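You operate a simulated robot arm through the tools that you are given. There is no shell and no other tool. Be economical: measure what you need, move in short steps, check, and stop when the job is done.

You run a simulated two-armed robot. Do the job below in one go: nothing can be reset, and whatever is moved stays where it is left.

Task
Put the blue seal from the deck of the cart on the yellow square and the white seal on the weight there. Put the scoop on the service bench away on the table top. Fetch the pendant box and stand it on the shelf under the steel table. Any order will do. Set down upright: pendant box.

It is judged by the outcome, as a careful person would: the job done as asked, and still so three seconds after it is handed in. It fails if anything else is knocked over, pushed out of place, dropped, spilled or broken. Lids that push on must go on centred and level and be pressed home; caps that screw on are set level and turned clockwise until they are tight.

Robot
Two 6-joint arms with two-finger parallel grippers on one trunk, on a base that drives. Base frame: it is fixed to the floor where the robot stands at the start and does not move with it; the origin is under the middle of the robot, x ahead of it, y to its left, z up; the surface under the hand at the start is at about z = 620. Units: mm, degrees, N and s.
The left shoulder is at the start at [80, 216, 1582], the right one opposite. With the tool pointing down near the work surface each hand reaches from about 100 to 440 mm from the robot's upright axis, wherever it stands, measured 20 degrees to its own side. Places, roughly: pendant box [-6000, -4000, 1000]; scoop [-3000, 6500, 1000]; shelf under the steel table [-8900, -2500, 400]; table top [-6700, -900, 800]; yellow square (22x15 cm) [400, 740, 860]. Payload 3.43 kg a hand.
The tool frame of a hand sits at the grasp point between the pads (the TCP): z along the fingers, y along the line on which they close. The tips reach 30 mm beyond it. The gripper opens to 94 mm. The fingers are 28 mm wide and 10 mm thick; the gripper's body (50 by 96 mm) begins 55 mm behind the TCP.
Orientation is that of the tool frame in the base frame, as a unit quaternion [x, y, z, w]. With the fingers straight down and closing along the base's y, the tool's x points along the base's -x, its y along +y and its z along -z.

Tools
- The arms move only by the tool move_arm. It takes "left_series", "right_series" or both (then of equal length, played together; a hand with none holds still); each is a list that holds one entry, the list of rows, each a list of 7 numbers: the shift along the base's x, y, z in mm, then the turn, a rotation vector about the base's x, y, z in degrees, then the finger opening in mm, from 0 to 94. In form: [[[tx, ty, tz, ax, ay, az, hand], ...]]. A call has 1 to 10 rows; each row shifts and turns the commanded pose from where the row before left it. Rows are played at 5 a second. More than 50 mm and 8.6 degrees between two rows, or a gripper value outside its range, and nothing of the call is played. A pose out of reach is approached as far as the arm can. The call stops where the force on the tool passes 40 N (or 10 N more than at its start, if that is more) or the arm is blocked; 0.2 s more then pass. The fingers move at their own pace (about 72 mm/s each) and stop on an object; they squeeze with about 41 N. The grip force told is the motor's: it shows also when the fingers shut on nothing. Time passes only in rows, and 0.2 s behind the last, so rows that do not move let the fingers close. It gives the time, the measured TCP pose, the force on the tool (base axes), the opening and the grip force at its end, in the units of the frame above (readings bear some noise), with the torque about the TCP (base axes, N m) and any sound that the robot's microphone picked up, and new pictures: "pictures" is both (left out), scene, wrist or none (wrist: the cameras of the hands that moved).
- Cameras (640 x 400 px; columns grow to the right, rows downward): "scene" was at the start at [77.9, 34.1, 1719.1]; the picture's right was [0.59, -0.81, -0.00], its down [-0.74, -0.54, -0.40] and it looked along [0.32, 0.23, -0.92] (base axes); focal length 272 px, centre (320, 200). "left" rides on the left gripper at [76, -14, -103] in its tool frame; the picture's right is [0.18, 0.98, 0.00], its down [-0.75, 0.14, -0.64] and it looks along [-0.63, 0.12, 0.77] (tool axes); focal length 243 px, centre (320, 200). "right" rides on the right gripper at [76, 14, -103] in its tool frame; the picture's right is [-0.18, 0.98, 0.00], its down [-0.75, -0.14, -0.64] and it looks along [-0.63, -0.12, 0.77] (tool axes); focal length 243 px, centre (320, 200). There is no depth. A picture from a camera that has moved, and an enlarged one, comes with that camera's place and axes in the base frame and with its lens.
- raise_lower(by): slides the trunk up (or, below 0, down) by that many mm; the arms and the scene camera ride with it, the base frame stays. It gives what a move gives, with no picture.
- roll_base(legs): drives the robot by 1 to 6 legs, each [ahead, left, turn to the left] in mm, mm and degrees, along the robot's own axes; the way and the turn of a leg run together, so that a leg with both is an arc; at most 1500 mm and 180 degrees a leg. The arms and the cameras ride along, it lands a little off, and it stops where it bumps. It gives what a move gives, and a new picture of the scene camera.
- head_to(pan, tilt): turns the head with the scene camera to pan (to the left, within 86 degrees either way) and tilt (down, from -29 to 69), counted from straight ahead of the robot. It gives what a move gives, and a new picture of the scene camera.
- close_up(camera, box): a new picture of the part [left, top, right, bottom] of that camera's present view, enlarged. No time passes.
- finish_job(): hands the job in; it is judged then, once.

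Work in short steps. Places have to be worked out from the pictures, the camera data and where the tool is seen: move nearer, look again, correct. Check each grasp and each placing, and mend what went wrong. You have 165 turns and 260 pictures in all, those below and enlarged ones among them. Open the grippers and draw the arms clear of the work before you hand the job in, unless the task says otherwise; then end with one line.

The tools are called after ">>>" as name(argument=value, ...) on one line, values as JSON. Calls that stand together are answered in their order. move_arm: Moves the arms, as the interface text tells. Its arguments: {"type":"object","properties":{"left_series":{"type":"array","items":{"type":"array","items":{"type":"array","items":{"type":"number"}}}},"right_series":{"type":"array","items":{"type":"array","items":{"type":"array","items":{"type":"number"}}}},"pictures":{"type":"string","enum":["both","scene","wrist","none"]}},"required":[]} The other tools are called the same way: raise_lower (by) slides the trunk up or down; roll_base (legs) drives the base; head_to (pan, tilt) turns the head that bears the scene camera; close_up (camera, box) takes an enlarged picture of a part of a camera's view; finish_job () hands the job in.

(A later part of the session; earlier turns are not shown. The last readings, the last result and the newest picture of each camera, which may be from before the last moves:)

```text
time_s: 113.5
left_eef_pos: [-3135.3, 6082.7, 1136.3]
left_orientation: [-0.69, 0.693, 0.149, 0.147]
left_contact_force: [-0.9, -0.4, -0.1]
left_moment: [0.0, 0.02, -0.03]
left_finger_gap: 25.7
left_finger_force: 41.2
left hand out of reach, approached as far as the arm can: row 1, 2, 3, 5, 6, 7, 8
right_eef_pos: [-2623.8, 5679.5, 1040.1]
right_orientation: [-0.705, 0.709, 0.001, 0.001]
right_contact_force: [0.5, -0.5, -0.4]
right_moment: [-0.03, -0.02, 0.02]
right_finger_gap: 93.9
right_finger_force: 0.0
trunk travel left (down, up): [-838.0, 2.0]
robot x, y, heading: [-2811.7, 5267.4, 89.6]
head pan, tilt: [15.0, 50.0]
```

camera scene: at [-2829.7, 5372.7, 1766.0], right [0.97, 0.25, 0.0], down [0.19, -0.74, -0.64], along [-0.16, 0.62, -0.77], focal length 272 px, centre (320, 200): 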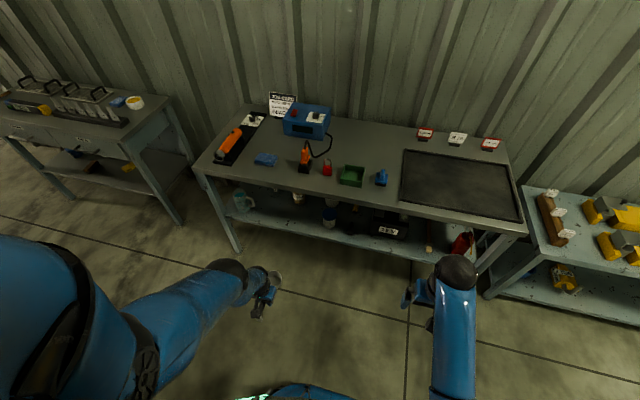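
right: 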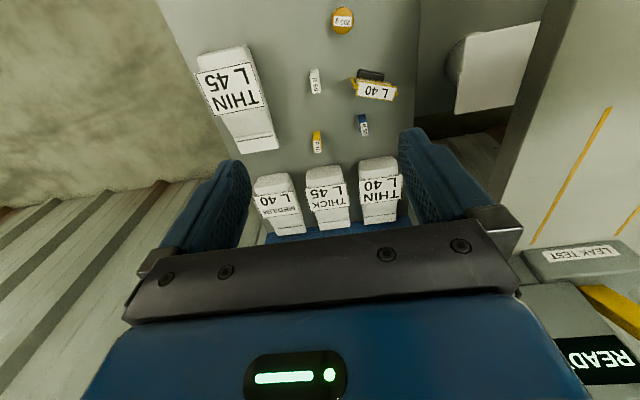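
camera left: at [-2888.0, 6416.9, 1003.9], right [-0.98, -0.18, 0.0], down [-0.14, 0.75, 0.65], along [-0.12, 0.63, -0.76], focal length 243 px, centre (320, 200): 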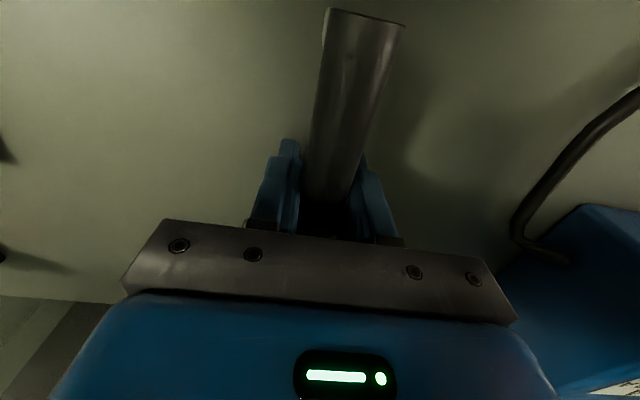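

Wrist lever is ~200 mm, not 298. Try the opposite: tilt back through vertical by the same amount with correct lever, then inward.

>>> move_arm(left_series=[[[0, -26.2, -9.5, -8, 0, 0, 10], [0, -27.3, -5.8, -8, 0, 0, 10], [0, -28, -1.9, -8, 0, 0, 10], [0, -28.2, 1.9, -8, 0, 0, 10], [0, -28, 5.8, -8, 0, 0, 10], [0, -27.5, 9.5, -8, 0, 0, 10], [0, -4, 1, 0, 0, 0, 10], [0, -8, 2, 0, 0, 0, 10], [0, -16, 4, 0, 0, 0, 10], [0, -25, 5, 0, 0, 0, 10]]], pictures="scene")

```text
time_s: 115.7
left_eef_pos: [-3140.5, 5913.7, 1135.0]
left_orientation: [-0.69, 0.693, -0.146, -0.147]
left_contact_force: [-0.5, -0.1, -0.1]
left_moment: [0.0, 0.0, 0.01]
left_finger_gap: 25.4
left_finger_force: 41.3
left hand out of reach, approached as far as the arm can: row 8, 9, 10
right_eef_pos: [-2623.6, 5679.9, 1041.2]
right_orientation: [-0.706, 0.709, 0.001, 0.001]
right_contact_force: [0.7, 0.1, 0.4]
right_moment: [0.02, 0.01, -0.01]
right_finger_gap: 94.2
right_finger_force: 0.0
trunk travel left (down, up): [-838.0, 2.0]
robot x, y, heading: [-2809.6, 5268.2, 89.8]
head pan, tilt: [15.0, 50.0]
camera scene: at [-2829.6, 5374.1, 1765.9], right [0.97, 0.25, 0.0], down [0.19, -0.74, -0.64], along [-0.16, 0.62, -0.77], focal length 272 px, centre (320, 200)
```

scene: 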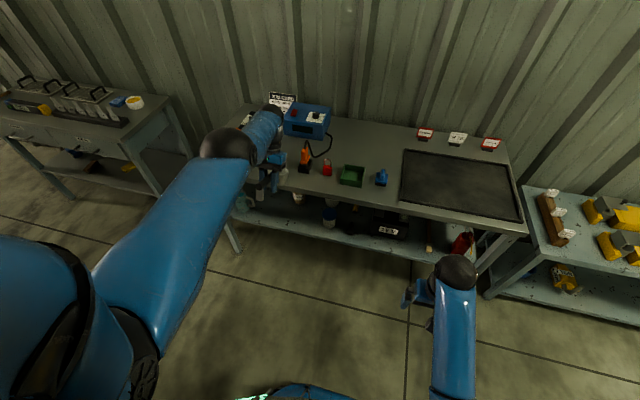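

Seven rows tracked including a small inward one. Continue tilting back with modest inward steps.

>>> move_arm(left_series=[[[0, -25.6, 13.5, -8, 0, 0, 10], [0, -23.5, 16.9, -8, 0, 0, 10], [0, -2, 0.5, 0, 0, 0, 10], [0, -2, 0.5, 0, 0, 0, 10], [0, -3, 1, 0, 0, 0, 10], [0, -4, 1, 0, 0, 0, 10], [0, -5, 1, 0, 0, 0, 10], [0, -6, 1, 0, 0, 0, 10]]], pictures="none")

```text
time_s: 117.5
left_eef_pos: [-3141.7, 5865.4, 1164.3]
left_orientation: [-0.664, 0.666, -0.241, -0.241]
left_contact_force: [-0.9, -0.2, -1.3]
left_moment: [-0.03, 0.01, 0.01]
left_finger_gap: 25.3
left_finger_force: 40.9
left hand out of reach, approached as far as the arm can: row 4, 6, 7, 8
right_eef_pos: [-2624.8, 5679.2, 1042.5]
right_orientation: [-0.705, 0.709, 0.001, 0.002]
right_contact_force: [-0.4, 0.9, 0.0]
right_moment: [-0.02, -0.01, -0.02]
right_finger_gap: 94.0
right_finger_force: 0.1
trunk travel left (down, up): [-838.0, 2.0]
robot x, y, heading: [-2813.2, 5270.0, 89.5]
head pan, tilt: [15.0, 50.0]
```

Now the forward tilt with the correct lever and matched inward increments.

>>> move_arm(left_series=[[[0, 22.4, -16.4, 8, 0, 0, 10], [0, 24.0, -13.0, 8, 0, 0, 10], [0, 25.3, -9.4, 8, 0, 0, 10], [0, 26.0, -5.6, 8, 0, 0, 10], [0, 26.1, -1.6, 8, 0, 0, 10], [0, 25.7, 2.2, 8, 0, 0, 10], [0, 24.9, 6.2, 8, 0, 0, 10], [0, 23.5, 10, 8, 0, 0, 10], [0, -5, 1, 0, 0, 0, 10], [0, -8, 2, 0, 0, 0, 10]]], pictures="none")

```text
time_s: 119.7
left_eef_pos: [-3143.4, 6079.5, 1132.8]
left_orientation: [-0.69, 0.692, 0.149, 0.147]
left_contact_force: [0.1, -0.1, -0.3]
left_moment: [0.0, -0.01, 0.01]
left_finger_gap: 25.3
left_finger_force: 41.1
left hand out of reach, approached as far as the arm can: row 3, 5, 7, 9, 10
right_eef_pos: [-2624.1, 5679.7, 1041.5]
right_orientation: [-0.705, 0.71, 0.001, 0.002]
right_contact_force: [0.8, 0.2, 0.9]
right_moment: [0.01, 0.06, 0.01]
right_finger_gap: 94.0
right_finger_force: 0.0
trunk travel left (down, up): [-838.0, 2.0]
robot x, y, heading: [-2806.9, 5269.0, 89.5]
head pan, tilt: [15.0, 50.0]
```

I'll accept the extended left arm for now: it still carries and can place. Bring the tool back to vertical and check the held scoop.

>>> move_arm(left_series=[[[0, -26.2, -9.5, -8, 0, 0, 10], [0, -27.3, -5.8, -8, 0, 0, 10], [0, -27.8, -1.9, -8, 0, 0, 10]]], pictures="wrist")

>>> head_to(pan=80, tilt=15)

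```text
time_s: 120.5
left_eef_pos: [-3143.2, 5995.8, 1114.3]
left_orientation: [-0.706, 0.708, 0.001, 0.0]
left_contact_force: [-0.8, -0.2, -1.0]
left_moment: [-0.01, -0.02, -0.03]
left_finger_gap: 25.3
left_finger_force: 41.1
right_eef_pos: [-2624.2, 5678.8, 1041.5]
right_orientation: [-0.706, 0.708, 0.001, 0.001]
right_contact_force: [0.0, -0.3, -0.4]
right_moment: [-0.01, 0.0, 0.01]
right_finger_gap: 94.2
right_finger_force: 0.1
trunk travel left (down, up): [-838.0, 2.0]
robot x, y, heading: [-2809.8, 5268.7, 89.6]
head pan, tilt: [15.0, 50.0]
camera left: at [-3129.2, 5919.4, 1217.0], right [-0.98, -0.18, 0.0], down [-0.14, 0.75, 0.64], along [-0.12, 0.63, -0.77], focal length 243 px, centre (320, 200)
```

left: 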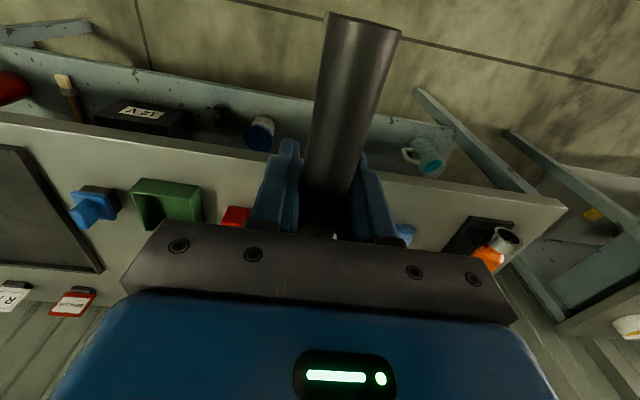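

```text
time_s: 121.8
left_eef_pos: [-3143.3, 5996.2, 1115.3]
left_orientation: [-0.705, 0.709, 0.002, 0.001]
left_contact_force: [0.0, -0.5, -0.6]
left_moment: [-0.03, -0.02, -0.01]
left_finger_gap: 25.6
left_finger_force: 40.9
right_eef_pos: [-2625.4, 5680.4, 1041.5]
right_orientation: [-0.705, 0.709, 0.002, 0.001]
right_contact_force: [0.6, -0.2, 0.2]
right_moment: [-0.03, -0.01, -0.03]
right_finger_gap: 93.9
right_finger_force: 0.1
trunk travel left (down, up): [-838.0, 2.0]
robot x, y, heading: [-2810.6, 5270.9, 90.2]
head pan, tilt: [80.0, 15.0]
camera scene: at [-2901.8, 5316.4, 1819.6], right [0.18, 0.98, 0.0], down [0.26, -0.05, -0.97], along [-0.95, 0.17, -0.26], focal length 272 px, centre (320, 200)
```

scene: 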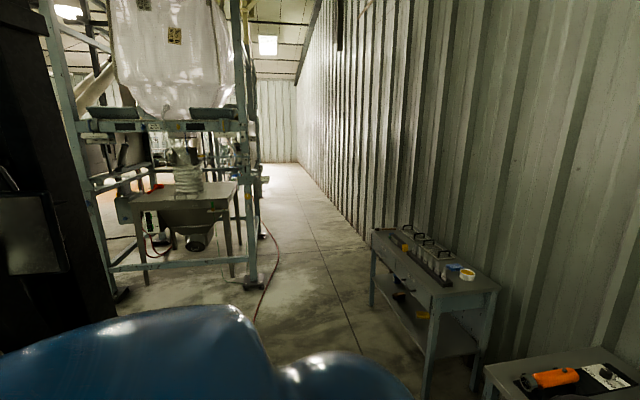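

Scoop is held firmly. Return the way I came: slide right past the forklift, then reverse south.

>>> roll_base(legs=[[-50, -20, 0], [0, -1050, 0], [0, -1050, 0], [-1450, 0, 0], [-1450, 0, 0], [-600, 0, 0]])

```text
time_s: 149.4
left_eef_pos: [-993.1, 2453.2, 1113.4]
left_orientation: [0.711, -0.703, -0.001, 0.0]
left_contact_force: [0.0, 0.1, -0.3]
left_moment: [0.01, -0.02, 0.03]
left_finger_gap: 25.1
left_finger_force: 41.1
right_eef_pos: [-467.5, 2145.5, 1040.3]
right_orientation: [0.711, -0.703, -0.001, -0.001]
right_contact_force: [-0.2, -0.6, -0.4]
right_moment: [0.0, 0.0, 0.01]
right_finger_gap: 94.0
right_finger_force: 0.0
trunk travel left (down, up): [-838.0, 2.0]
robot x, y, heading: [-647.0, 1728.2, 90.7]
head pan, tilt: [80.0, 15.0]
camera scene: at [-739.9, 1778.6, 1819.5], right [0.16, 0.99, 0.0], down [0.26, -0.04, -0.97], along [-0.95, 0.15, -0.26], focal length 272 px, centre (320, 200)
```

scene: 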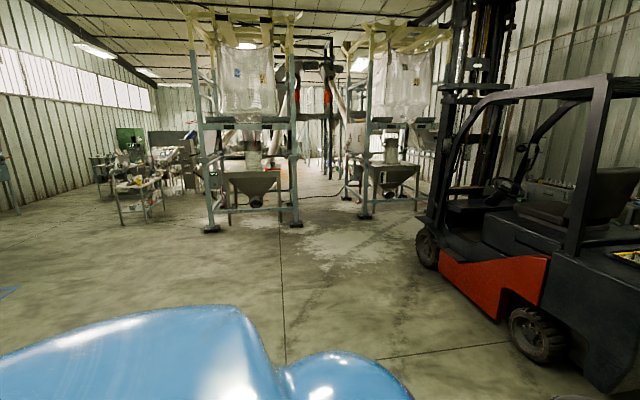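

The target table is near [-6400,-1200]. Turn to face west and drive diagonally across open floor toward it.

>>> roll_base(legs=[[0, 0, 89.3], [1200, 800, 0], [1200, 800, 0], [1200, 800, 0]])

>>> head_to(pan=0, tilt=20)

```text
time_s: 173.9
left_eef_pos: [-4910.1, -1116.6, 1115.6]
left_orientation: [1.0, 0.018, -0.001, 0.001]
left_contact_force: [-1.0, 0.0, -0.8]
left_moment: [-0.02, -0.01, 0.0]
left_finger_gap: 25.4
left_finger_force: 40.8
right_eef_pos: [-4611.8, -585.2, 1041.4]
right_orientation: [1.0, 0.016, -0.001, 0.0]
right_contact_force: [-0.1, -0.1, 0.1]
right_moment: [0.01, 0.03, 0.0]
right_finger_gap: 94.1
right_finger_force: 0.0
trunk travel left (down, up): [-838.0, 2.0]
robot x, y, heading: [-4191.1, -753.0, -178.5]
head pan, tilt: [80.0, 15.0]
camera scene: at [-4237.9, -848.2, 1819.7], right [-0.99, 0.14, 0.0], down [0.04, 0.26, -0.97], along [-0.14, -0.96, -0.26], focal length 272 px, centre (320, 200)
```

scene: 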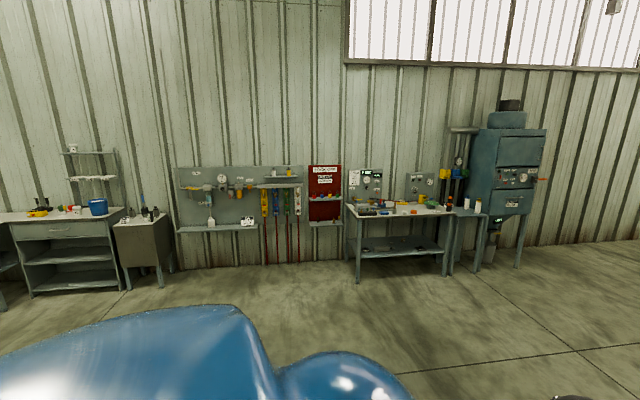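

```text
time_s: 175.5
left_eef_pos: [-4908.7, -1115.0, 1114.6]
left_orientation: [1.0, 0.018, -0.002, 0.001]
left_contact_force: [0.1, 0.8, -1.1]
left_moment: [-0.01, -0.01, 0.02]
left_finger_gap: 25.2
left_finger_force: 40.7
right_eef_pos: [-4612.7, -585.3, 1041.1]
right_orientation: [1.0, 0.017, -0.002, 0.0]
right_contact_force: [0.4, 0.7, 0.2]
right_moment: [-0.01, 0.0, -0.02]
right_finger_gap: 93.9
right_finger_force: 0.0
trunk travel left (down, up): [-838.0, 2.0]
robot x, y, heading: [-4199.5, -759.1, -178.2]
head pan, tilt: [0.0, 20.0]
camera scene: at [-4319.0, -759.8, 1811.4], right [-0.03, 1.0, 0.0], down [0.34, 0.01, -0.94], along [-0.94, -0.03, -0.34], focal length 272 px, centre (320, 200)
```

scene: 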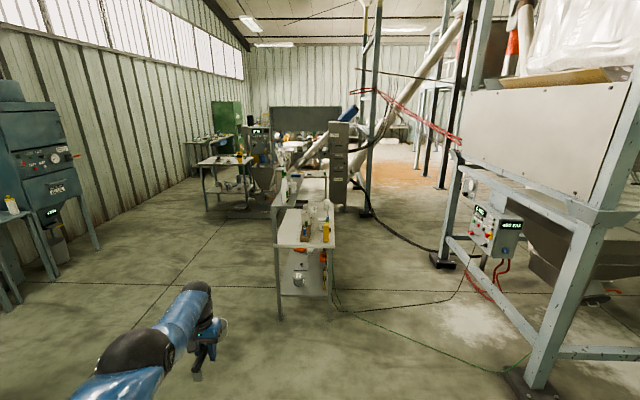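

Table top is ahead near [-6570,-967]. Zoom in on it.

>>> close_up(camera="scene", box=[250, 150, 370, 300])

>>> close_up(camera="scene", box=[170, 90, 280, 220])

```text
2.67 times, centred on (310, 225) of scene
camera zoom: at [-4319.0, -759.8, 1811.4], right [-0.03, 1.0, 0.0], down [0.34, 0.01, -0.94], along [-0.94, -0.03, -0.34], focal length 725 px, centre (347, 133)
```

zoom: 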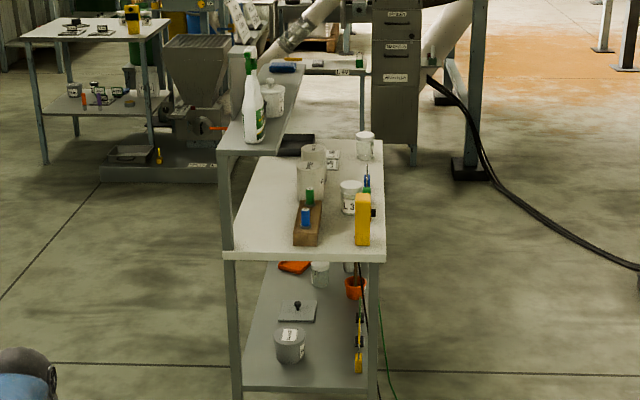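

```text
3.08 times, centred on (225, 155) of scene
camera zoom: at [-4319.0, -759.8, 1811.4], right [-0.03, 1.0, 0.0], down [0.34, 0.01, -0.94], along [-0.94, -0.03, -0.34], focal length 836 px, centre (612, 338)
```

zoom: 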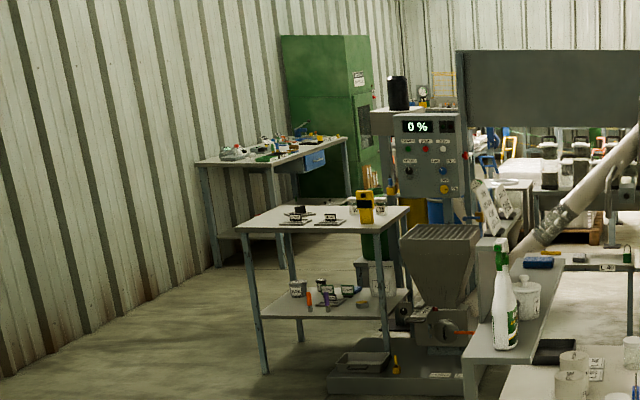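

The free part of the top is partly under a raised shelf on the south side. Drive closer and more to the north to view the tabletop better.

>>> roll_base(legs=[[900, -350, -1.8]])

>>> head_to(pan=15, tilt=40)

>>> close_up(camera="scene", box=[200, 80, 440, 230])

```text
time_s: 180.5
left_eef_pos: [-5831.6, -767.3, 1117.3]
left_orientation: [1.0, 0.005, -0.002, 0.001]
left_contact_force: [-0.2, -0.6, -0.4]
left_moment: [-0.01, -0.03, -0.04]
left_finger_gap: 25.6
left_finger_force: 40.5
right_eef_pos: [-5520.7, -244.4, 1042.0]
right_orientation: [1.0, 0.003, -0.002, 0.0]
right_contact_force: [0.9, -0.8, 0.1]
right_moment: [-0.01, 0.0, 0.0]
right_finger_gap: 93.8
right_finger_force: 0.1
trunk travel left (down, up): [-838.0, 2.0]
robot x, y, heading: [-5107.6, -423.9, -179.9]
head pan, tilt: [0.0, 20.0]
camera scene: at [-5230.9, -426.6, 1811.6], right [-0.01, 1.0, 0.0], down [0.34, 0.0, -0.94], along [-0.94, -0.01, -0.34], focal length 272 px, centre (320, 200)
```

scene: 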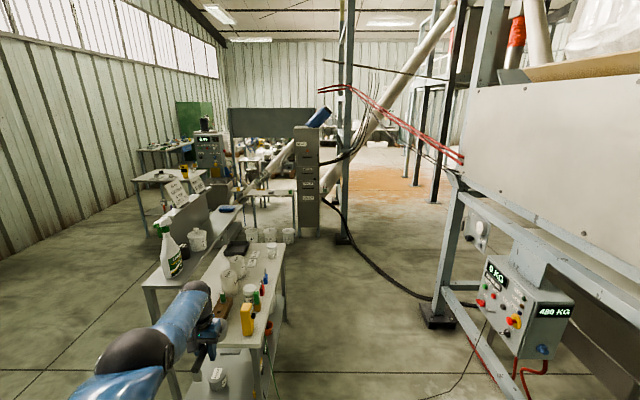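

```text
time_s: 181.3
left_eef_pos: [-5831.2, -767.1, 1115.5]
left_orientation: [1.0, 0.004, -0.002, 0.001]
left_contact_force: [-0.1, -0.7, -1.9]
left_moment: [-0.05, -0.02, -0.04]
left_finger_gap: 25.2
left_finger_force: 41.7
right_eef_pos: [-5522.1, -244.3, 1041.6]
right_orientation: [1.0, 0.004, -0.002, 0.0]
right_contact_force: [0.0, -0.1, -0.4]
right_moment: [-0.03, 0.02, 0.0]
right_finger_gap: 94.1
right_finger_force: 0.1
trunk travel left (down, up): [-838.0, 2.0]
robot x, y, heading: [-5110.8, -424.1, -179.5]
head pan, tilt: [15.0, 40.0]
camera scene: at [-5221.8, -447.8, 1780.1], right [-0.27, 0.96, 0.0], down [0.62, 0.17, -0.77], along [-0.74, -0.2, -0.64], focal length 272 px, centre (320, 200)
```

scene: 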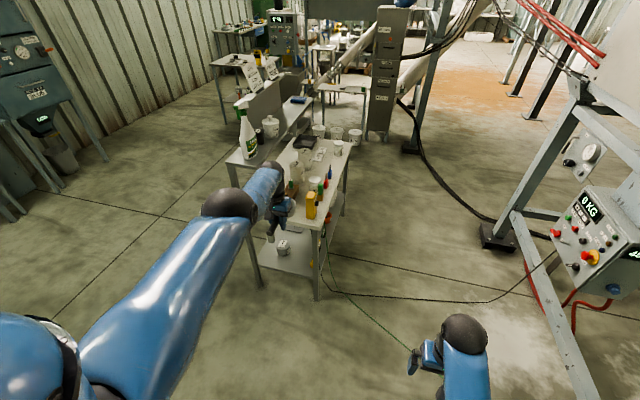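

```text
2.67 times, centred on (320, 155) of scene
camera zoom: at [-5221.8, -447.8, 1780.1], right [-0.27, 0.96, 0.0], down [0.62, 0.17, -0.77], along [-0.74, -0.2, -0.64], focal length 725 px, centre (320, 320)
```

zoom: 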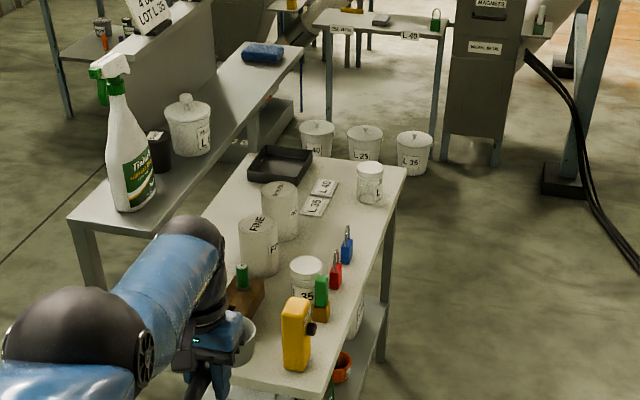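

Table top: x -7180…-6190, y -1160…-712, z≈750. A free patch lies near its north edge around [-6820,-790] between the blue padlock and a jar. I'm already facing west; drive ahead along the table's north side with the left hand high over the table.

>>> roll_base(legs=[[550, -10, 0]])

```text
time_s: 184.5
left_eef_pos: [-6380.6, -760.4, 1116.0]
left_orientation: [1.0, 0.004, -0.002, 0.0]
left_contact_force: [-0.1, -0.3, -2.0]
left_moment: [0.0, 0.0, 0.0]
left_finger_gap: 25.7
left_finger_force: 40.9
right_eef_pos: [-6069.4, -238.0, 1041.3]
right_orientation: [1.0, 0.003, -0.003, 0.0]
right_contact_force: [-0.2, 0.1, 0.1]
right_moment: [-0.02, 0.01, 0.0]
right_finger_gap: 93.9
right_finger_force: 0.0
trunk travel left (down, up): [-838.0, 2.0]
robot x, y, heading: [-5655.5, -417.9, -179.4]
head pan, tilt: [15.0, 40.0]
camera scene: at [-5768.7, -442.3, 1780.3], right [-0.27, 0.96, 0.0], down [0.62, 0.17, -0.77], along [-0.74, -0.2, -0.64], focal length 272 px, centre (320, 200)
```

scene: 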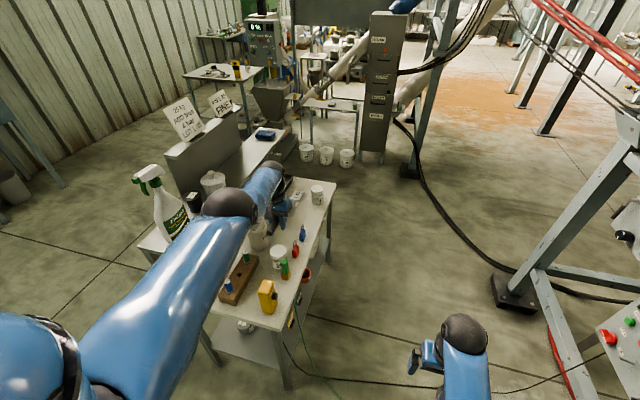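

Zoom in on the tabletop from here.

>>> close_up(camera="scene", box=[200, 160, 360, 340])

>>> close_up(camera="left", box=[0, 0, 640, 400])

```text
2.22 times, centred on (280, 250) of scene
camera zoom: at [-5768.7, -442.3, 1780.3], right [-0.27, 0.96, 0.0], down [0.62, 0.17, -0.77], along [-0.74, -0.2, -0.64], focal length 604 px, centre (409, 89)
```

zoom: 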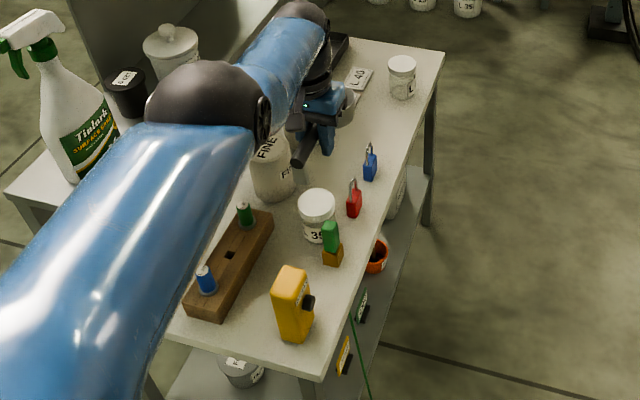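

```text
1.00 times, centred on (320, 200) of left (not enlarged: the box is as wide or as high as the picture)
camera zoom: at [-6304.4, -747.1, 1217.7], right [0.19, -0.98, 0.0], down [-0.75, -0.15, 0.65], along [-0.63, -0.12, -0.76], focal length 243 px, centre (320, 200)
```

zoom: 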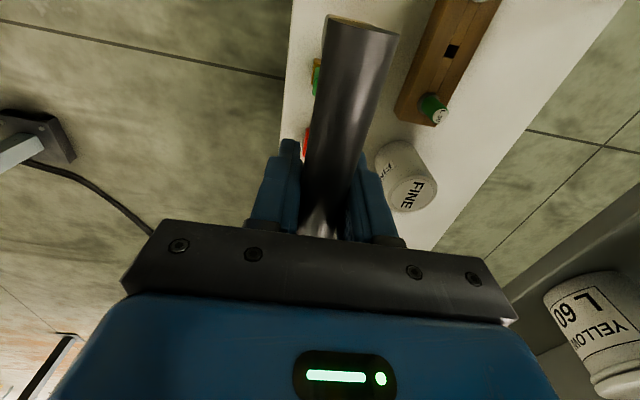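

Table height ≈775; free patch x -6858…-6630, y -702…-860. Drive ahead 335 mm so the scoop hovers over it.

>>> roll_base(legs=[[335, 12, -0.6]])

>>> close_up(camera="left", box=[0, 0, 640, 400])

```text
time_s: 186.7
left_eef_pos: [-6717.0, -766.4, 1117.8]
left_orientation: [1.0, -0.001, -0.002, 0.001]
left_contact_force: [-0.5, -1.3, -1.0]
left_moment: [-0.05, 0.0, -0.01]
left_finger_gap: 25.2
left_finger_force: 41.0
right_eef_pos: [-6400.2, -247.1, 1042.4]
right_orientation: [1.0, -0.002, -0.003, 0.0]
right_contact_force: [0.2, 0.1, 1.6]
right_moment: [0.01, -0.02, -0.01]
right_finger_gap: 94.1
right_finger_force: 0.0
trunk travel left (down, up): [-838.0, 2.0]
robot x, y, heading: [-5992.4, -428.7, 179.7]
head pan, tilt: [15.0, 40.0]
camera scene: at [-6101.6, -453.9, 1780.4], right [-0.26, 0.97, 0.0], down [0.62, 0.16, -0.77], along [-0.74, -0.2, -0.64], focal length 272 px, centre (320, 200)
```

scene: 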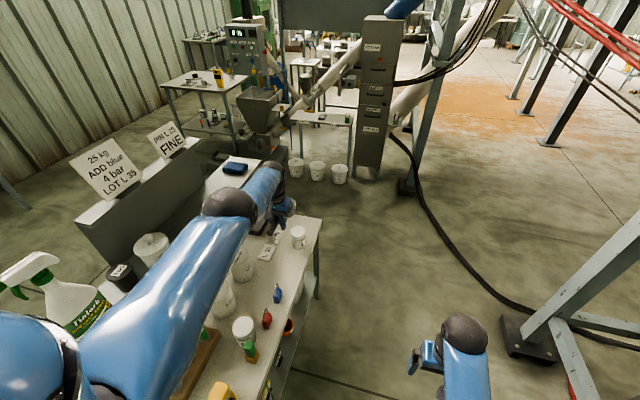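

```text
1.00 times, centred on (320, 200) of left (not enlarged: the box is as wide or as high as the picture)
camera zoom: at [-6640.7, -753.3, 1218.2], right [0.18, -0.98, 0.0], down [-0.75, -0.14, 0.65], along [-0.64, -0.12, -0.76], focal length 243 px, centre (320, 200)
```

zoom: 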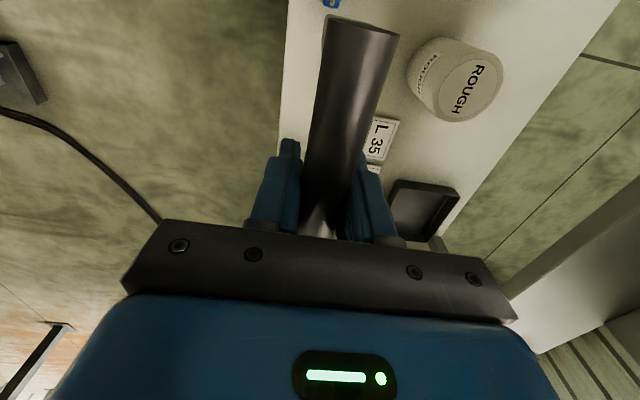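

Position agrees with the patch. Lower the trunk 270 mm, then look.

>>> raise_lower(by=-265)

>>> close_up(camera="left", box=[0, 0, 640, 400])

>>> close_up(camera="scene", box=[0, 0, 640, 400])

```text
time_s: 189.4
left_eef_pos: [-6721.2, -767.7, 850.0]
left_orientation: [1.0, -0.001, -0.002, 0.0]
left_contact_force: [0.2, -0.2, -0.9]
left_moment: [0.0, -0.04, -0.01]
left_finger_gap: 25.5
left_finger_force: 41.5
right_eef_pos: [-6403.7, -248.0, 776.0]
right_orientation: [1.0, -0.002, -0.001, -0.001]
right_contact_force: [0.3, -0.2, -0.8]
right_moment: [0.02, -0.02, -0.01]
right_finger_gap: 93.9
right_finger_force: 0.0
trunk travel left (down, up): [-573.0, 267.0]
robot x, y, heading: [-5991.7, -430.4, 180.0]
head pan, tilt: [15.0, 40.0]
```

```text
1.00 times, centred on (320, 200) of left (not enlarged: the box is as wide or as high as the picture)
camera zoom: at [-6643.6, -753.4, 951.4], right [0.18, -0.98, 0.0], down [-0.75, -0.14, 0.64], along [-0.63, -0.12, -0.76], focal length 243 px, centre (320, 200)
```

zoom: 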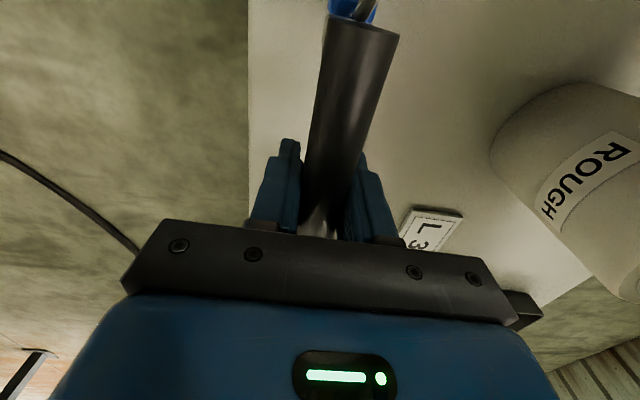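

```text
1.00 times, centred on (320, 200) of scene (not enlarged: the box is as wide or as high as the picture)
camera zoom: at [-6105.9, -454.1, 1515.1], right [-0.26, 0.97, 0.0], down [0.62, 0.17, -0.77], along [-0.74, -0.2, -0.64], focal length 272 px, centre (320, 200)
```

zoom: 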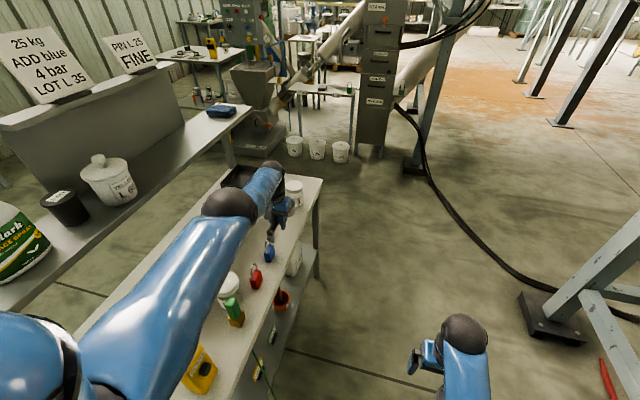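

The handle end would come down on the blue padlock (now seen at ≈[-6645,-769]). Move ahead 20 mm and shift the hand ~57 mm south where it's free.

>>> roll_base(legs=[[24, 0, 0]])

>>> move_arm(left_series=[[[5, -28, 0, 0, 0, 0, 10], [6, -29, 0, 0, 0, 0, 10]]], pictures="wrist")

```text
time_s: 190.2
left_eef_pos: [-6740.3, -766.7, 854.5]
left_orientation: [1.0, -0.001, -0.004, 0.001]
left_contact_force: [0.2, 0.3, -0.7]
left_moment: [-0.04, 0.03, 0.02]
left_finger_gap: 25.5
left_finger_force: 41.6
right_eef_pos: [-6423.4, -246.9, 778.0]
right_orientation: [1.0, -0.002, -0.003, 0.0]
right_contact_force: [1.4, 0.9, 0.1]
right_moment: [-0.01, 0.02, -0.03]
right_finger_gap: 94.0
right_finger_force: 0.0
trunk travel left (down, up): [-573.0, 267.0]
robot x, y, heading: [-6013.9, -430.6, 180.0]
head pan, tilt: [15.0, 40.0]
camera scene: at [-6122.4, -453.9, 1515.7], right [-0.26, 0.97, 0.0], down [0.62, 0.16, -0.77], along [-0.74, -0.2, -0.64], focal length 272 px, centre (320, 200)
```

scene: 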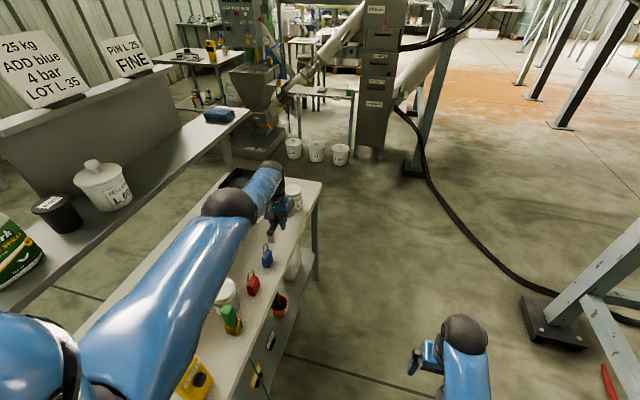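

```text
time_s: 190.8
left_eef_pos: [-6730.1, -825.8, 851.8]
left_orientation: [1.0, -0.001, -0.003, 0.001]
left_contact_force: [0.3, 0.4, -1.2]
left_moment: [0.01, 0.01, -0.01]
left_finger_gap: 25.4
left_finger_force: 41.1
right_eef_pos: [-6426.0, -247.6, 777.3]
right_orientation: [1.0, -0.002, -0.002, -0.001]
right_contact_force: [-0.1, -0.3, -0.1]
right_moment: [-0.02, 0.0, -0.02]
right_finger_gap: 94.4
right_finger_force: 0.1
trunk travel left (down, up): [-573.0, 267.0]
robot x, y, heading: [-6014.5, -435.4, 179.7]
head pan, tilt: [15.0, 40.0]
camera left: at [-6653.9, -811.8, 952.5], right [0.18, -0.98, 0.0], down [-0.75, -0.14, 0.65], along [-0.64, -0.12, -0.76], focal length 243 px, centre (320, 200)
```

left: 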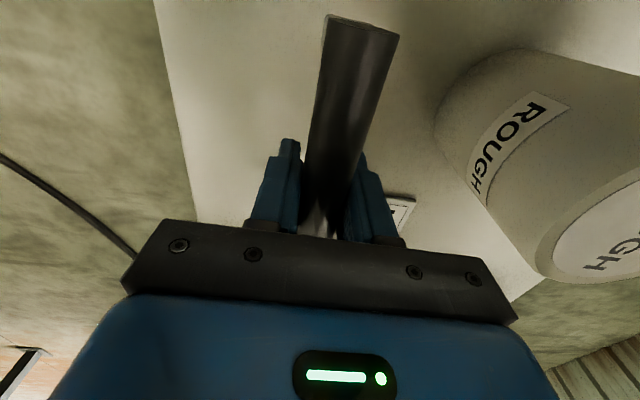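

Clear of padlock, jar and cylinder. Lower the trunk 38 mm, then in small steps to contact.

>>> raise_lower(by=-40)

>>> raise_lower(by=-5)

```text
time_s: 191.7
left_eef_pos: [-6732.7, -824.0, 810.2]
left_orientation: [1.0, -0.001, -0.002, 0.001]
left_contact_force: [-0.6, -0.1, -0.9]
left_moment: [-0.03, -0.01, -0.02]
left_finger_gap: 25.6
left_finger_force: 41.5
right_eef_pos: [-6426.0, -247.9, 735.8]
right_orientation: [1.0, -0.002, -0.001, 0.0]
right_contact_force: [-0.6, 0.2, 0.1]
right_moment: [-0.04, 0.01, 0.02]
right_finger_gap: 94.1
right_finger_force: 0.1
trunk travel left (down, up): [-533.0, 307.0]
robot x, y, heading: [-6014.3, -432.4, 180.0]
head pan, tilt: [15.0, 40.0]
```

```text
time_s: 192.2
left_eef_pos: [-6731.1, -823.5, 806.0]
left_orientation: [1.0, -0.002, -0.001, 0.001]
left_contact_force: [0.0, -0.3, -1.0]
left_moment: [0.0, 0.02, 0.02]
left_finger_gap: 25.4
left_finger_force: 40.8
right_eef_pos: [-6427.0, -246.7, 730.5]
right_orientation: [1.0, -0.001, -0.001, -0.001]
right_contact_force: [1.3, 0.6, -0.4]
right_moment: [0.02, 0.03, 0.01]
right_finger_gap: 94.0
right_finger_force: 0.1
trunk travel left (down, up): [-528.0, 312.0]
robot x, y, heading: [-6016.3, -429.7, 180.0]
head pan, tilt: [15.0, 40.0]
```

No contact yet; continue 4 mm at a time.

>>> raise_lower(by=-4)

>>> raise_lower(by=-4)

>>> close_up(camera="left", box=[160, 0, 480, 250])

```text
time_s: 192.7
left_eef_pos: [-6731.0, -824.0, 801.8]
left_orientation: [1.0, -0.001, 0.0, 0.001]
left_contact_force: [0.8, -0.2, -1.5]
left_moment: [0.05, -0.02, 0.0]
left_finger_gap: 25.2
left_finger_force: 41.2
right_eef_pos: [-6426.8, -247.2, 725.5]
right_orientation: [1.0, -0.002, -0.002, 0.001]
right_contact_force: [-0.2, -0.3, 0.9]
right_moment: [0.01, 0.0, 0.0]
right_finger_gap: 94.1
right_finger_force: 0.1
trunk travel left (down, up): [-524.0, 316.0]
robot x, y, heading: [-6017.7, -429.6, 179.9]
head pan, tilt: [15.0, 40.0]
```

```text
time_s: 193.3
left_eef_pos: [-6732.3, -824.3, 798.1]
left_orientation: [1.0, 0.0, -0.001, 0.001]
left_contact_force: [0.3, -0.4, -1.4]
left_moment: [0.03, -0.01, -0.04]
left_finger_gap: 25.6
left_finger_force: 40.6
right_eef_pos: [-6425.1, -246.1, 722.1]
right_orientation: [1.0, -0.001, -0.001, 0.0]
right_contact_force: [0.0, -0.6, -0.6]
right_moment: [-0.02, 0.01, 0.03]
right_finger_gap: 94.0
right_finger_force: 0.0
trunk travel left (down, up): [-520.0, 320.0]
robot x, y, heading: [-6014.4, -430.5, 179.9]
head pan, tilt: [15.0, 40.0]
```

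```text
1.60 times, centred on (320, 125) of left
camera zoom: at [-6655.5, -810.7, 898.5], right [0.18, -0.98, 0.0], down [-0.75, -0.14, 0.64], along [-0.63, -0.12, -0.76], focal length 388 px, centre (320, 320)
```

zoom: 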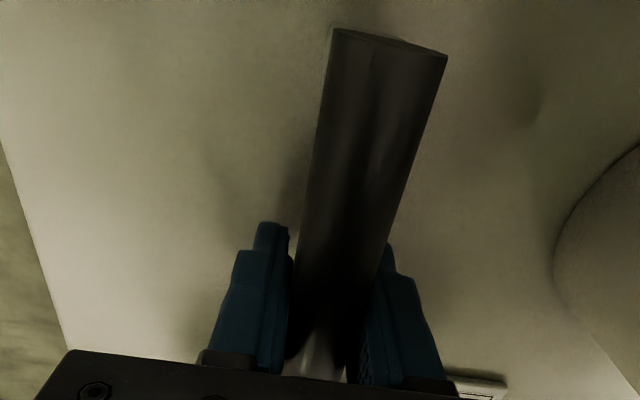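

Still free; keep lowering.

>>> raise_lower(by=-5)

>>> raise_lower(by=-4)

```text
time_s: 193.8
left_eef_pos: [-6732.0, -825.1, 792.3]
left_orientation: [1.0, 0.0, -0.002, 0.0]
left_contact_force: [-0.9, -0.5, 0.9]
left_moment: [-0.03, 0.19, 0.0]
left_finger_gap: 25.2
left_finger_force: 40.7
right_eef_pos: [-6426.8, -247.7, 718.3]
right_orientation: [1.0, -0.001, -0.002, 0.001]
right_contact_force: [0.2, -1.1, 0.2]
right_moment: [0.0, -0.01, -0.03]
right_finger_gap: 93.9
right_finger_force: 0.0
trunk travel left (down, up): [-515.0, 325.0]
robot x, y, heading: [-6015.8, -428.5, 179.6]
head pan, tilt: [15.0, 40.0]
```

```text
time_s: 194.3
left_eef_pos: [-6732.5, -824.0, 792.3]
left_orientation: [1.0, -0.001, -0.005, 0.002]
left_contact_force: [-1.2, -1.5, 14.0]
left_moment: [0.09, 0.41, 0.0]
left_finger_gap: 25.3
left_finger_force: 41.0
right_eef_pos: [-6425.5, -247.5, 714.1]
right_orientation: [1.0, -0.002, -0.003, 0.0]
right_contact_force: [0.3, 0.1, -0.3]
right_moment: [0.03, -0.01, 0.02]
right_finger_gap: 94.1
right_finger_force: 0.1
trunk travel left (down, up): [-511.0, 329.0]
robot x, y, heading: [-6015.0, -432.9, 180.0]
head pan, tilt: [15.0, 40.0]
```

Contact (14 N). Ease up 3 mm and open the fingers slowly.

>>> raise_lower(by=3)

>>> move_arm(left_series=[[[0, 0, 0, 0, 0, 0, 32], [0, 0, 0, 0, 0, 0, 40], [0, 0, 0, 0, 0, 0, 48], [0, 0, 0, 0, 0, 0, 48]]], pictures="wrist")

```text
time_s: 194.9
left_eef_pos: [-6731.4, -824.5, 791.2]
left_orientation: [1.0, -0.001, -0.003, 0.001]
left_contact_force: [-3.9, -1.1, 7.7]
left_moment: [-0.04, 1.02, 0.17]
left_finger_gap: 25.6
left_finger_force: 40.9
right_eef_pos: [-6425.6, -246.6, 717.7]
right_orientation: [1.0, -0.001, -0.001, -0.001]
right_contact_force: [-0.1, 0.7, 0.9]
right_moment: [0.01, 0.01, -0.01]
right_finger_gap: 94.0
right_finger_force: 0.0
trunk travel left (down, up): [-514.0, 326.0]
robot x, y, heading: [-6017.8, -431.9, 180.1]
head pan, tilt: [15.0, 40.0]
```

```text
time_s: 195.9
left_eef_pos: [-6730.8, -823.7, 791.2]
left_orientation: [1.0, 0.0, -0.001, 0.002]
left_contact_force: [-0.4, -0.1, -0.9]
left_moment: [0.02, 0.01, 0.02]
left_finger_gap: 48.0
left_finger_force: 0.0
right_eef_pos: [-6426.1, -247.2, 718.0]
right_orientation: [1.0, -0.002, 0.0, 0.0]
right_contact_force: [0.0, 0.3, -0.4]
right_moment: [-0.04, 0.04, 0.0]
right_finger_gap: 94.3
right_finger_force: 0.1
trunk travel left (down, up): [-514.0, 326.0]
robot x, y, heading: [-6017.3, -432.2, 179.8]
head pan, tilt: [15.0, 40.0]
camera left: at [-6655.2, -810.6, 892.6], right [0.18, -0.98, 0.0], down [-0.75, -0.14, 0.64], along [-0.63, -0.12, -0.76], focal length 243 px, centre (320, 200)
```

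left: 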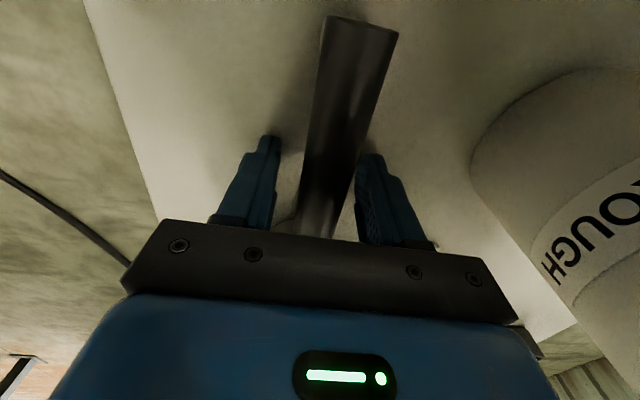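

Scoop released and rests in place. Raise the trunk straight up and check.

>>> raise_lower(by=322)

>>> close_up(camera="left", box=[0, 0, 640, 400])

```text
time_s: 199.0
left_eef_pos: [-6731.7, -823.7, 1114.3]
left_orientation: [1.0, -0.001, -0.002, 0.001]
left_contact_force: [-0.4, 0.1, 0.8]
left_moment: [0.0, 0.01, 0.04]
left_finger_gap: 47.9
left_finger_force: 0.1
right_eef_pos: [-6427.2, -246.5, 1039.0]
right_orientation: [1.0, -0.001, -0.001, 0.001]
right_contact_force: [-0.1, 0.9, 0.2]
right_moment: [-0.01, -0.01, -0.01]
right_finger_gap: 94.0
right_finger_force: 0.1
trunk travel left (down, up): [-836.0, 4.0]
robot x, y, heading: [-6016.3, -428.9, 179.8]
head pan, tilt: [15.0, 40.0]
```

```text
1.00 times, centred on (320, 200) of left (not enlarged: the box is as wide or as high as the picture)
camera zoom: at [-6655.3, -810.6, 1214.7], right [0.18, -0.98, 0.0], down [-0.75, -0.14, 0.64], along [-0.63, -0.12, -0.76], focal length 243 px, centre (320, 200)
```

zoom: 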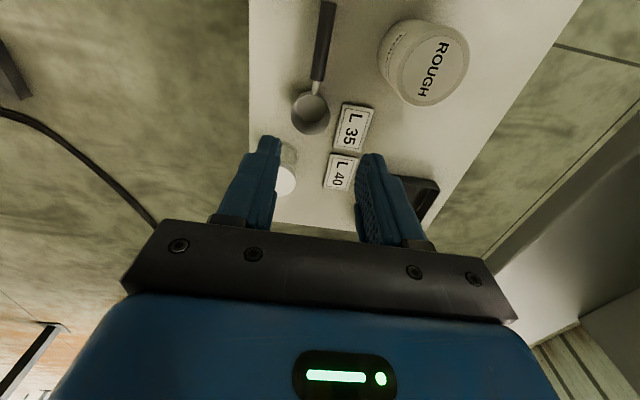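

The scoop lies well on the table top. Now head for the pendant box near [-6000,-4000]: back out, turn south and drive toward it.

>>> roll_base(legs=[[-1300, 0, 0], [0, 0, 90], [1300, 0, 0], [0, -1200, 0]])

>>> head_to(pan=0, tilt=25)

```text
time_s: 221.1
left_eef_pos: [-5535.5, -2435.8, 1112.7]
left_orientation: [0.711, 0.704, -0.002, 0.002]
left_contact_force: [0.1, -0.2, -0.5]
left_moment: [0.04, 0.03, -0.01]
left_finger_gap: 47.9
left_finger_force: 0.0
right_eef_pos: [-6109.2, -2126.8, 1038.3]
right_orientation: [0.711, 0.703, -0.001, 0.0]
right_contact_force: [0.2, -0.5, -0.5]
right_moment: [-0.01, -0.02, 0.03]
right_finger_gap: 93.9
right_finger_force: 0.0
trunk travel left (down, up): [-836.0, 4.0]
robot x, y, heading: [-5923.0, -1718.0, -90.7]
head pan, tilt: [15.0, 40.0]
camera scene: at [-5900.1, -1830.4, 1778.0], right [-0.97, -0.25, 0.0], down [-0.16, 0.62, -0.77], along [0.19, -0.74, -0.64], focal length 272 px, centre (320, 200)
```

scene: 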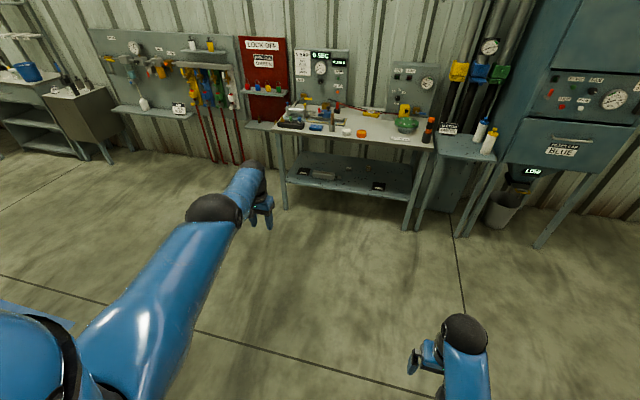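

```text
time_s: 221.9
left_eef_pos: [-5536.8, -2435.5, 1112.7]
left_orientation: [0.711, 0.703, 0.0, 0.002]
left_contact_force: [-0.5, 0.7, 0.2]
left_moment: [0.0, -0.02, 0.0]
left_finger_gap: 47.9
left_finger_force: 0.0
right_eef_pos: [-6110.2, -2125.9, 1038.8]
right_orientation: [0.711, 0.703, -0.001, 0.002]
right_contact_force: [-0.5, -0.3, -0.4]
right_moment: [0.01, 0.01, -0.03]
right_finger_gap: 94.2
right_finger_force: 0.0
trunk travel left (down, up): [-836.0, 4.0]
robot x, y, heading: [-5922.3, -1715.0, -90.8]
head pan, tilt: [0.0, 25.0]
camera scene: at [-5923.3, -1840.0, 1801.3], right [-1.0, 0.01, 0.0], down [0.0, 0.42, -0.91], along [-0.01, -0.91, -0.42], focal length 272 px, centre (320, 200)
```

scene: 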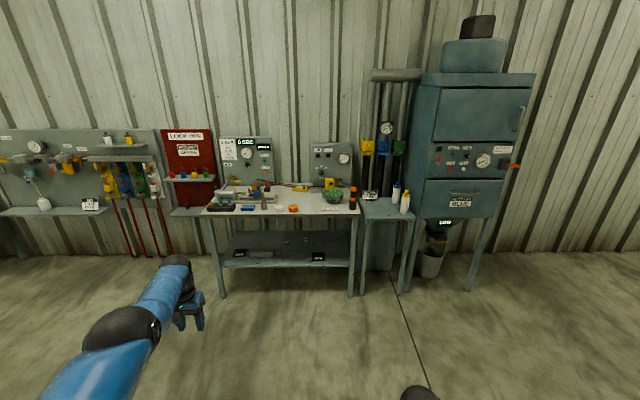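

The pendant box should be around pixel (327,180): zoom.

>>> close_up(camera="scene", box=[200, 130, 370, 270])

>>> close_up(camera="scene", box=[280, 150, 370, 220])

```text
2.86 times, centred on (285, 200) of scene
camera zoom: at [-5923.3, -1840.0, 1801.3], right [-1.0, 0.01, 0.0], down [0.0, 0.42, -0.91], along [-0.01, -0.91, -0.42], focal length 777 px, centre (420, 200)
```

zoom: 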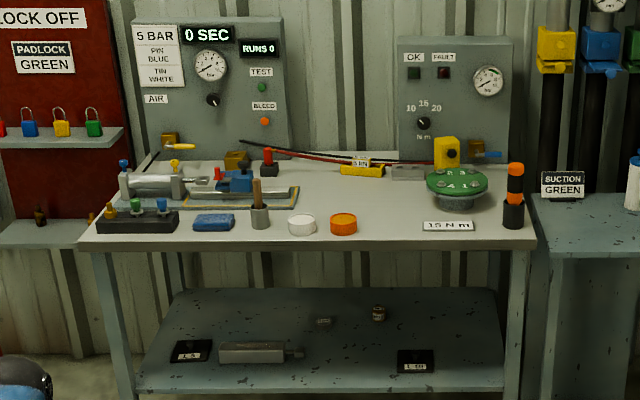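

```text
5.71 times, centred on (325, 185) of scene
camera zoom: at [-5923.3, -1840.0, 1801.3], right [-1.0, 0.01, 0.0], down [0.0, 0.42, -0.91], along [-0.01, -0.91, -0.42], focal length 1553 px, centre (291, 286)
```

zoom: 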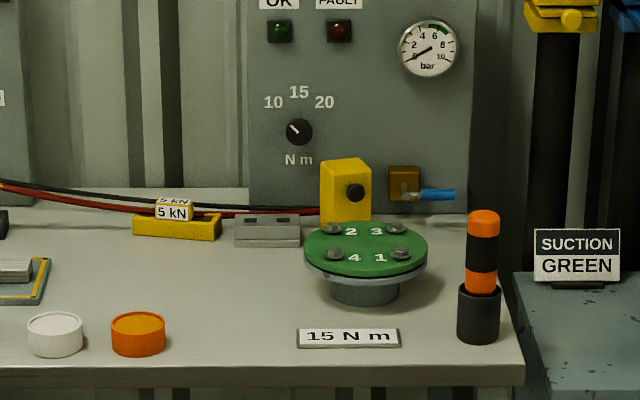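

Before approaching, one more try to unlock the left elbow: backward tilt combined with a clear inward pull in each row.

>>> move_arm(left_series=[[[0, 40, 5, 8, 0, 0, 48], [0, 40, 9, 8, 0, 0, 48], [0, 38, 13, 8, 0, 0, 48], [0, 37, 16, 8, 0, 0, 48], [0, 35, 19, 8, 0, 0, 48], [0, 20, 0, 0, 0, 0, 48]]], pictures="none")

```text
time_s: 223.3
left_eef_pos: [-5519.1, -2294.9, 1157.9]
left_orientation: [0.668, 0.661, 0.24, -0.243]
left_contact_force: [-0.3, -0.1, -0.1]
left_moment: [-0.03, -0.02, 0.02]
left_finger_gap: 48.0
left_finger_force: 0.0
left hand out of reach, approached as far as the arm can: row 1, 2, 3, 4, 5, 6
right_eef_pos: [-6109.4, -2124.9, 1038.7]
right_orientation: [0.712, 0.703, -0.001, 0.0]
right_contact_force: [0.2, -0.1, 0.0]
right_moment: [0.02, -0.02, 0.03]
right_finger_gap: 94.2
right_finger_force: 0.0
trunk travel left (down, up): [-836.0, 4.0]
robot x, y, heading: [-5922.4, -1718.1, -90.4]
head pan, tilt: [0.0, 25.0]
```

No luck; instead swing the straight left arm out to the robot's left side so it is out of the way ahead.

>>> move_arm(left_series=[[[44.3, 19, 0, 0, 0, 5.2, 48], [42.4, 22.9, 0, 0, 0, 5.2, 48], [40.1, 26.7, 0, 0, 0, 5.2, 48], [37.5, 30.2, 0, 0, 0, 5.2, 48], [34.7, 33.5, 0, 0, 0, 5.2, 48], [31.5, 36.5, 0, 0, 0, 5.2, 48], [28, 39.2, 0, 0, 0, 5.2, 48], [24.4, 41.5, 0, 0, 0, 5.2, 48], [20.5, 43.6, 0, 0, 0, 5.2, 48], [16.5, 45.3, 0, 0, 0, 5.2, 48]]], pictures="scene")

```text
time_s: 225.5
left_eef_pos: [-5199.8, -1955.4, 1157.5]
left_orientation: [0.312, 0.887, 0.11, -0.323]
left_contact_force: [0.2, -0.4, 0.4]
left_moment: [0.02, 0.02, 0.01]
left_finger_gap: 48.0
left_finger_force: 0.0
right_eef_pos: [-6110.4, -2122.9, 1039.0]
right_orientation: [0.711, 0.703, -0.003, 0.001]
right_contact_force: [-0.1, -0.2, 0.1]
right_moment: [-0.02, 0.0, -0.01]
right_finger_gap: 94.0
right_finger_force: 0.2
trunk travel left (down, up): [-836.0, 4.0]
robot x, y, heading: [-5924.2, -1717.2, -90.7]
head pan, tilt: [0.0, 25.0]
camera scene: at [-5922.5, -1836.8, 1801.6], right [-1.0, 0.01, 0.0], down [0.0, 0.42, -0.91], along [-0.01, -0.91, -0.42], focal length 272 px, centre (320, 200)
```

scene: 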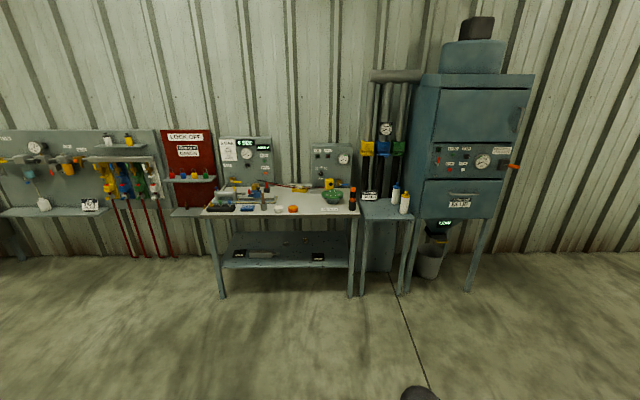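

Left arm is out to the side. Now pitch the right hand forward to horizontal in open space.

>>> move_arm(right_series=[[[0, -10, -3, -8.2, 0, 0, 94], [0, -10, -3, -8.2, 0, 0, 94], [0, -10, -3, -8.2, 0, 0, 94], [0, -10, -3, -8.2, 0, 0, 94], [0, -10, -3, -8.2, 0, 0, 94], [0, -10, -3, -8.2, 0, 0, 94], [0, -10, -3, -8.2, 0, 0, 94], [0, -10, -3, -8.2, 0, 0, 94], [0, -10, -3, -8.2, 0, 0, 94], [0, -10, -3, -8.2, 0, 0, 94]]], pictures="both")

```text
time_s: 227.7
left_eef_pos: [-5199.7, -1958.8, 1157.5]
left_orientation: [0.311, 0.888, 0.11, -0.322]
left_contact_force: [0.4, -0.2, 0.1]
left_moment: [-0.02, 0.0, 0.0]
left_finger_gap: 48.0
left_finger_force: 0.1
right_eef_pos: [-6113.9, -2220.9, 1008.1]
right_orientation: [0.563, 0.531, -0.441, 0.454]
right_contact_force: [-0.5, 0.1, 0.9]
right_moment: [0.09, 0.1, 0.01]
right_finger_gap: 93.9
right_finger_force: 0.1
right hand out of reach, approached as far as the arm can: row 10
trunk travel left (down, up): [-836.0, 4.0]
robot x, y, heading: [-5925.5, -1714.8, -90.5]
head pan, tilt: [0.0, 25.0]
camera scene: at [-5923.6, -1840.5, 1801.4], right [-1.0, 0.01, 0.0], down [0.0, 0.42, -0.91], along [-0.01, -0.91, -0.42], focal length 272 px, centre (320, 200)
camera right: at [-6095.2, -2106.2, 954.2], right [0.97, -0.06, 0.22], down [-0.17, 0.48, 0.86], along [-0.16, -0.87, 0.46], focal length 243 px, centre (320, 200)
```

scene: 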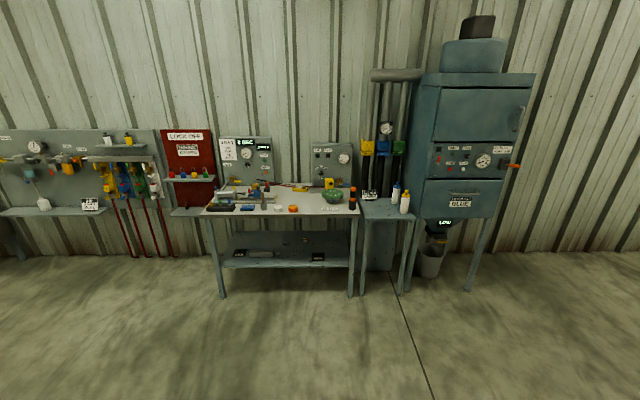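
right: 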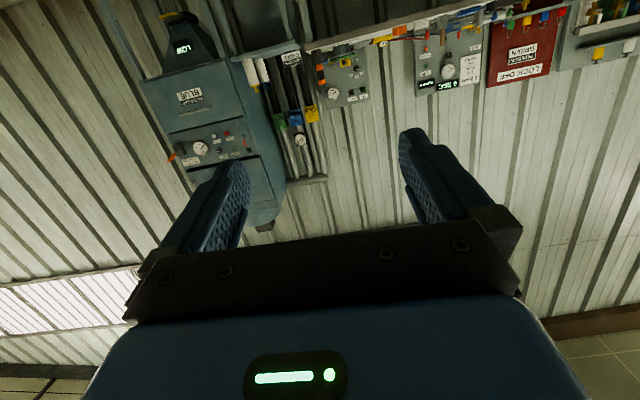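

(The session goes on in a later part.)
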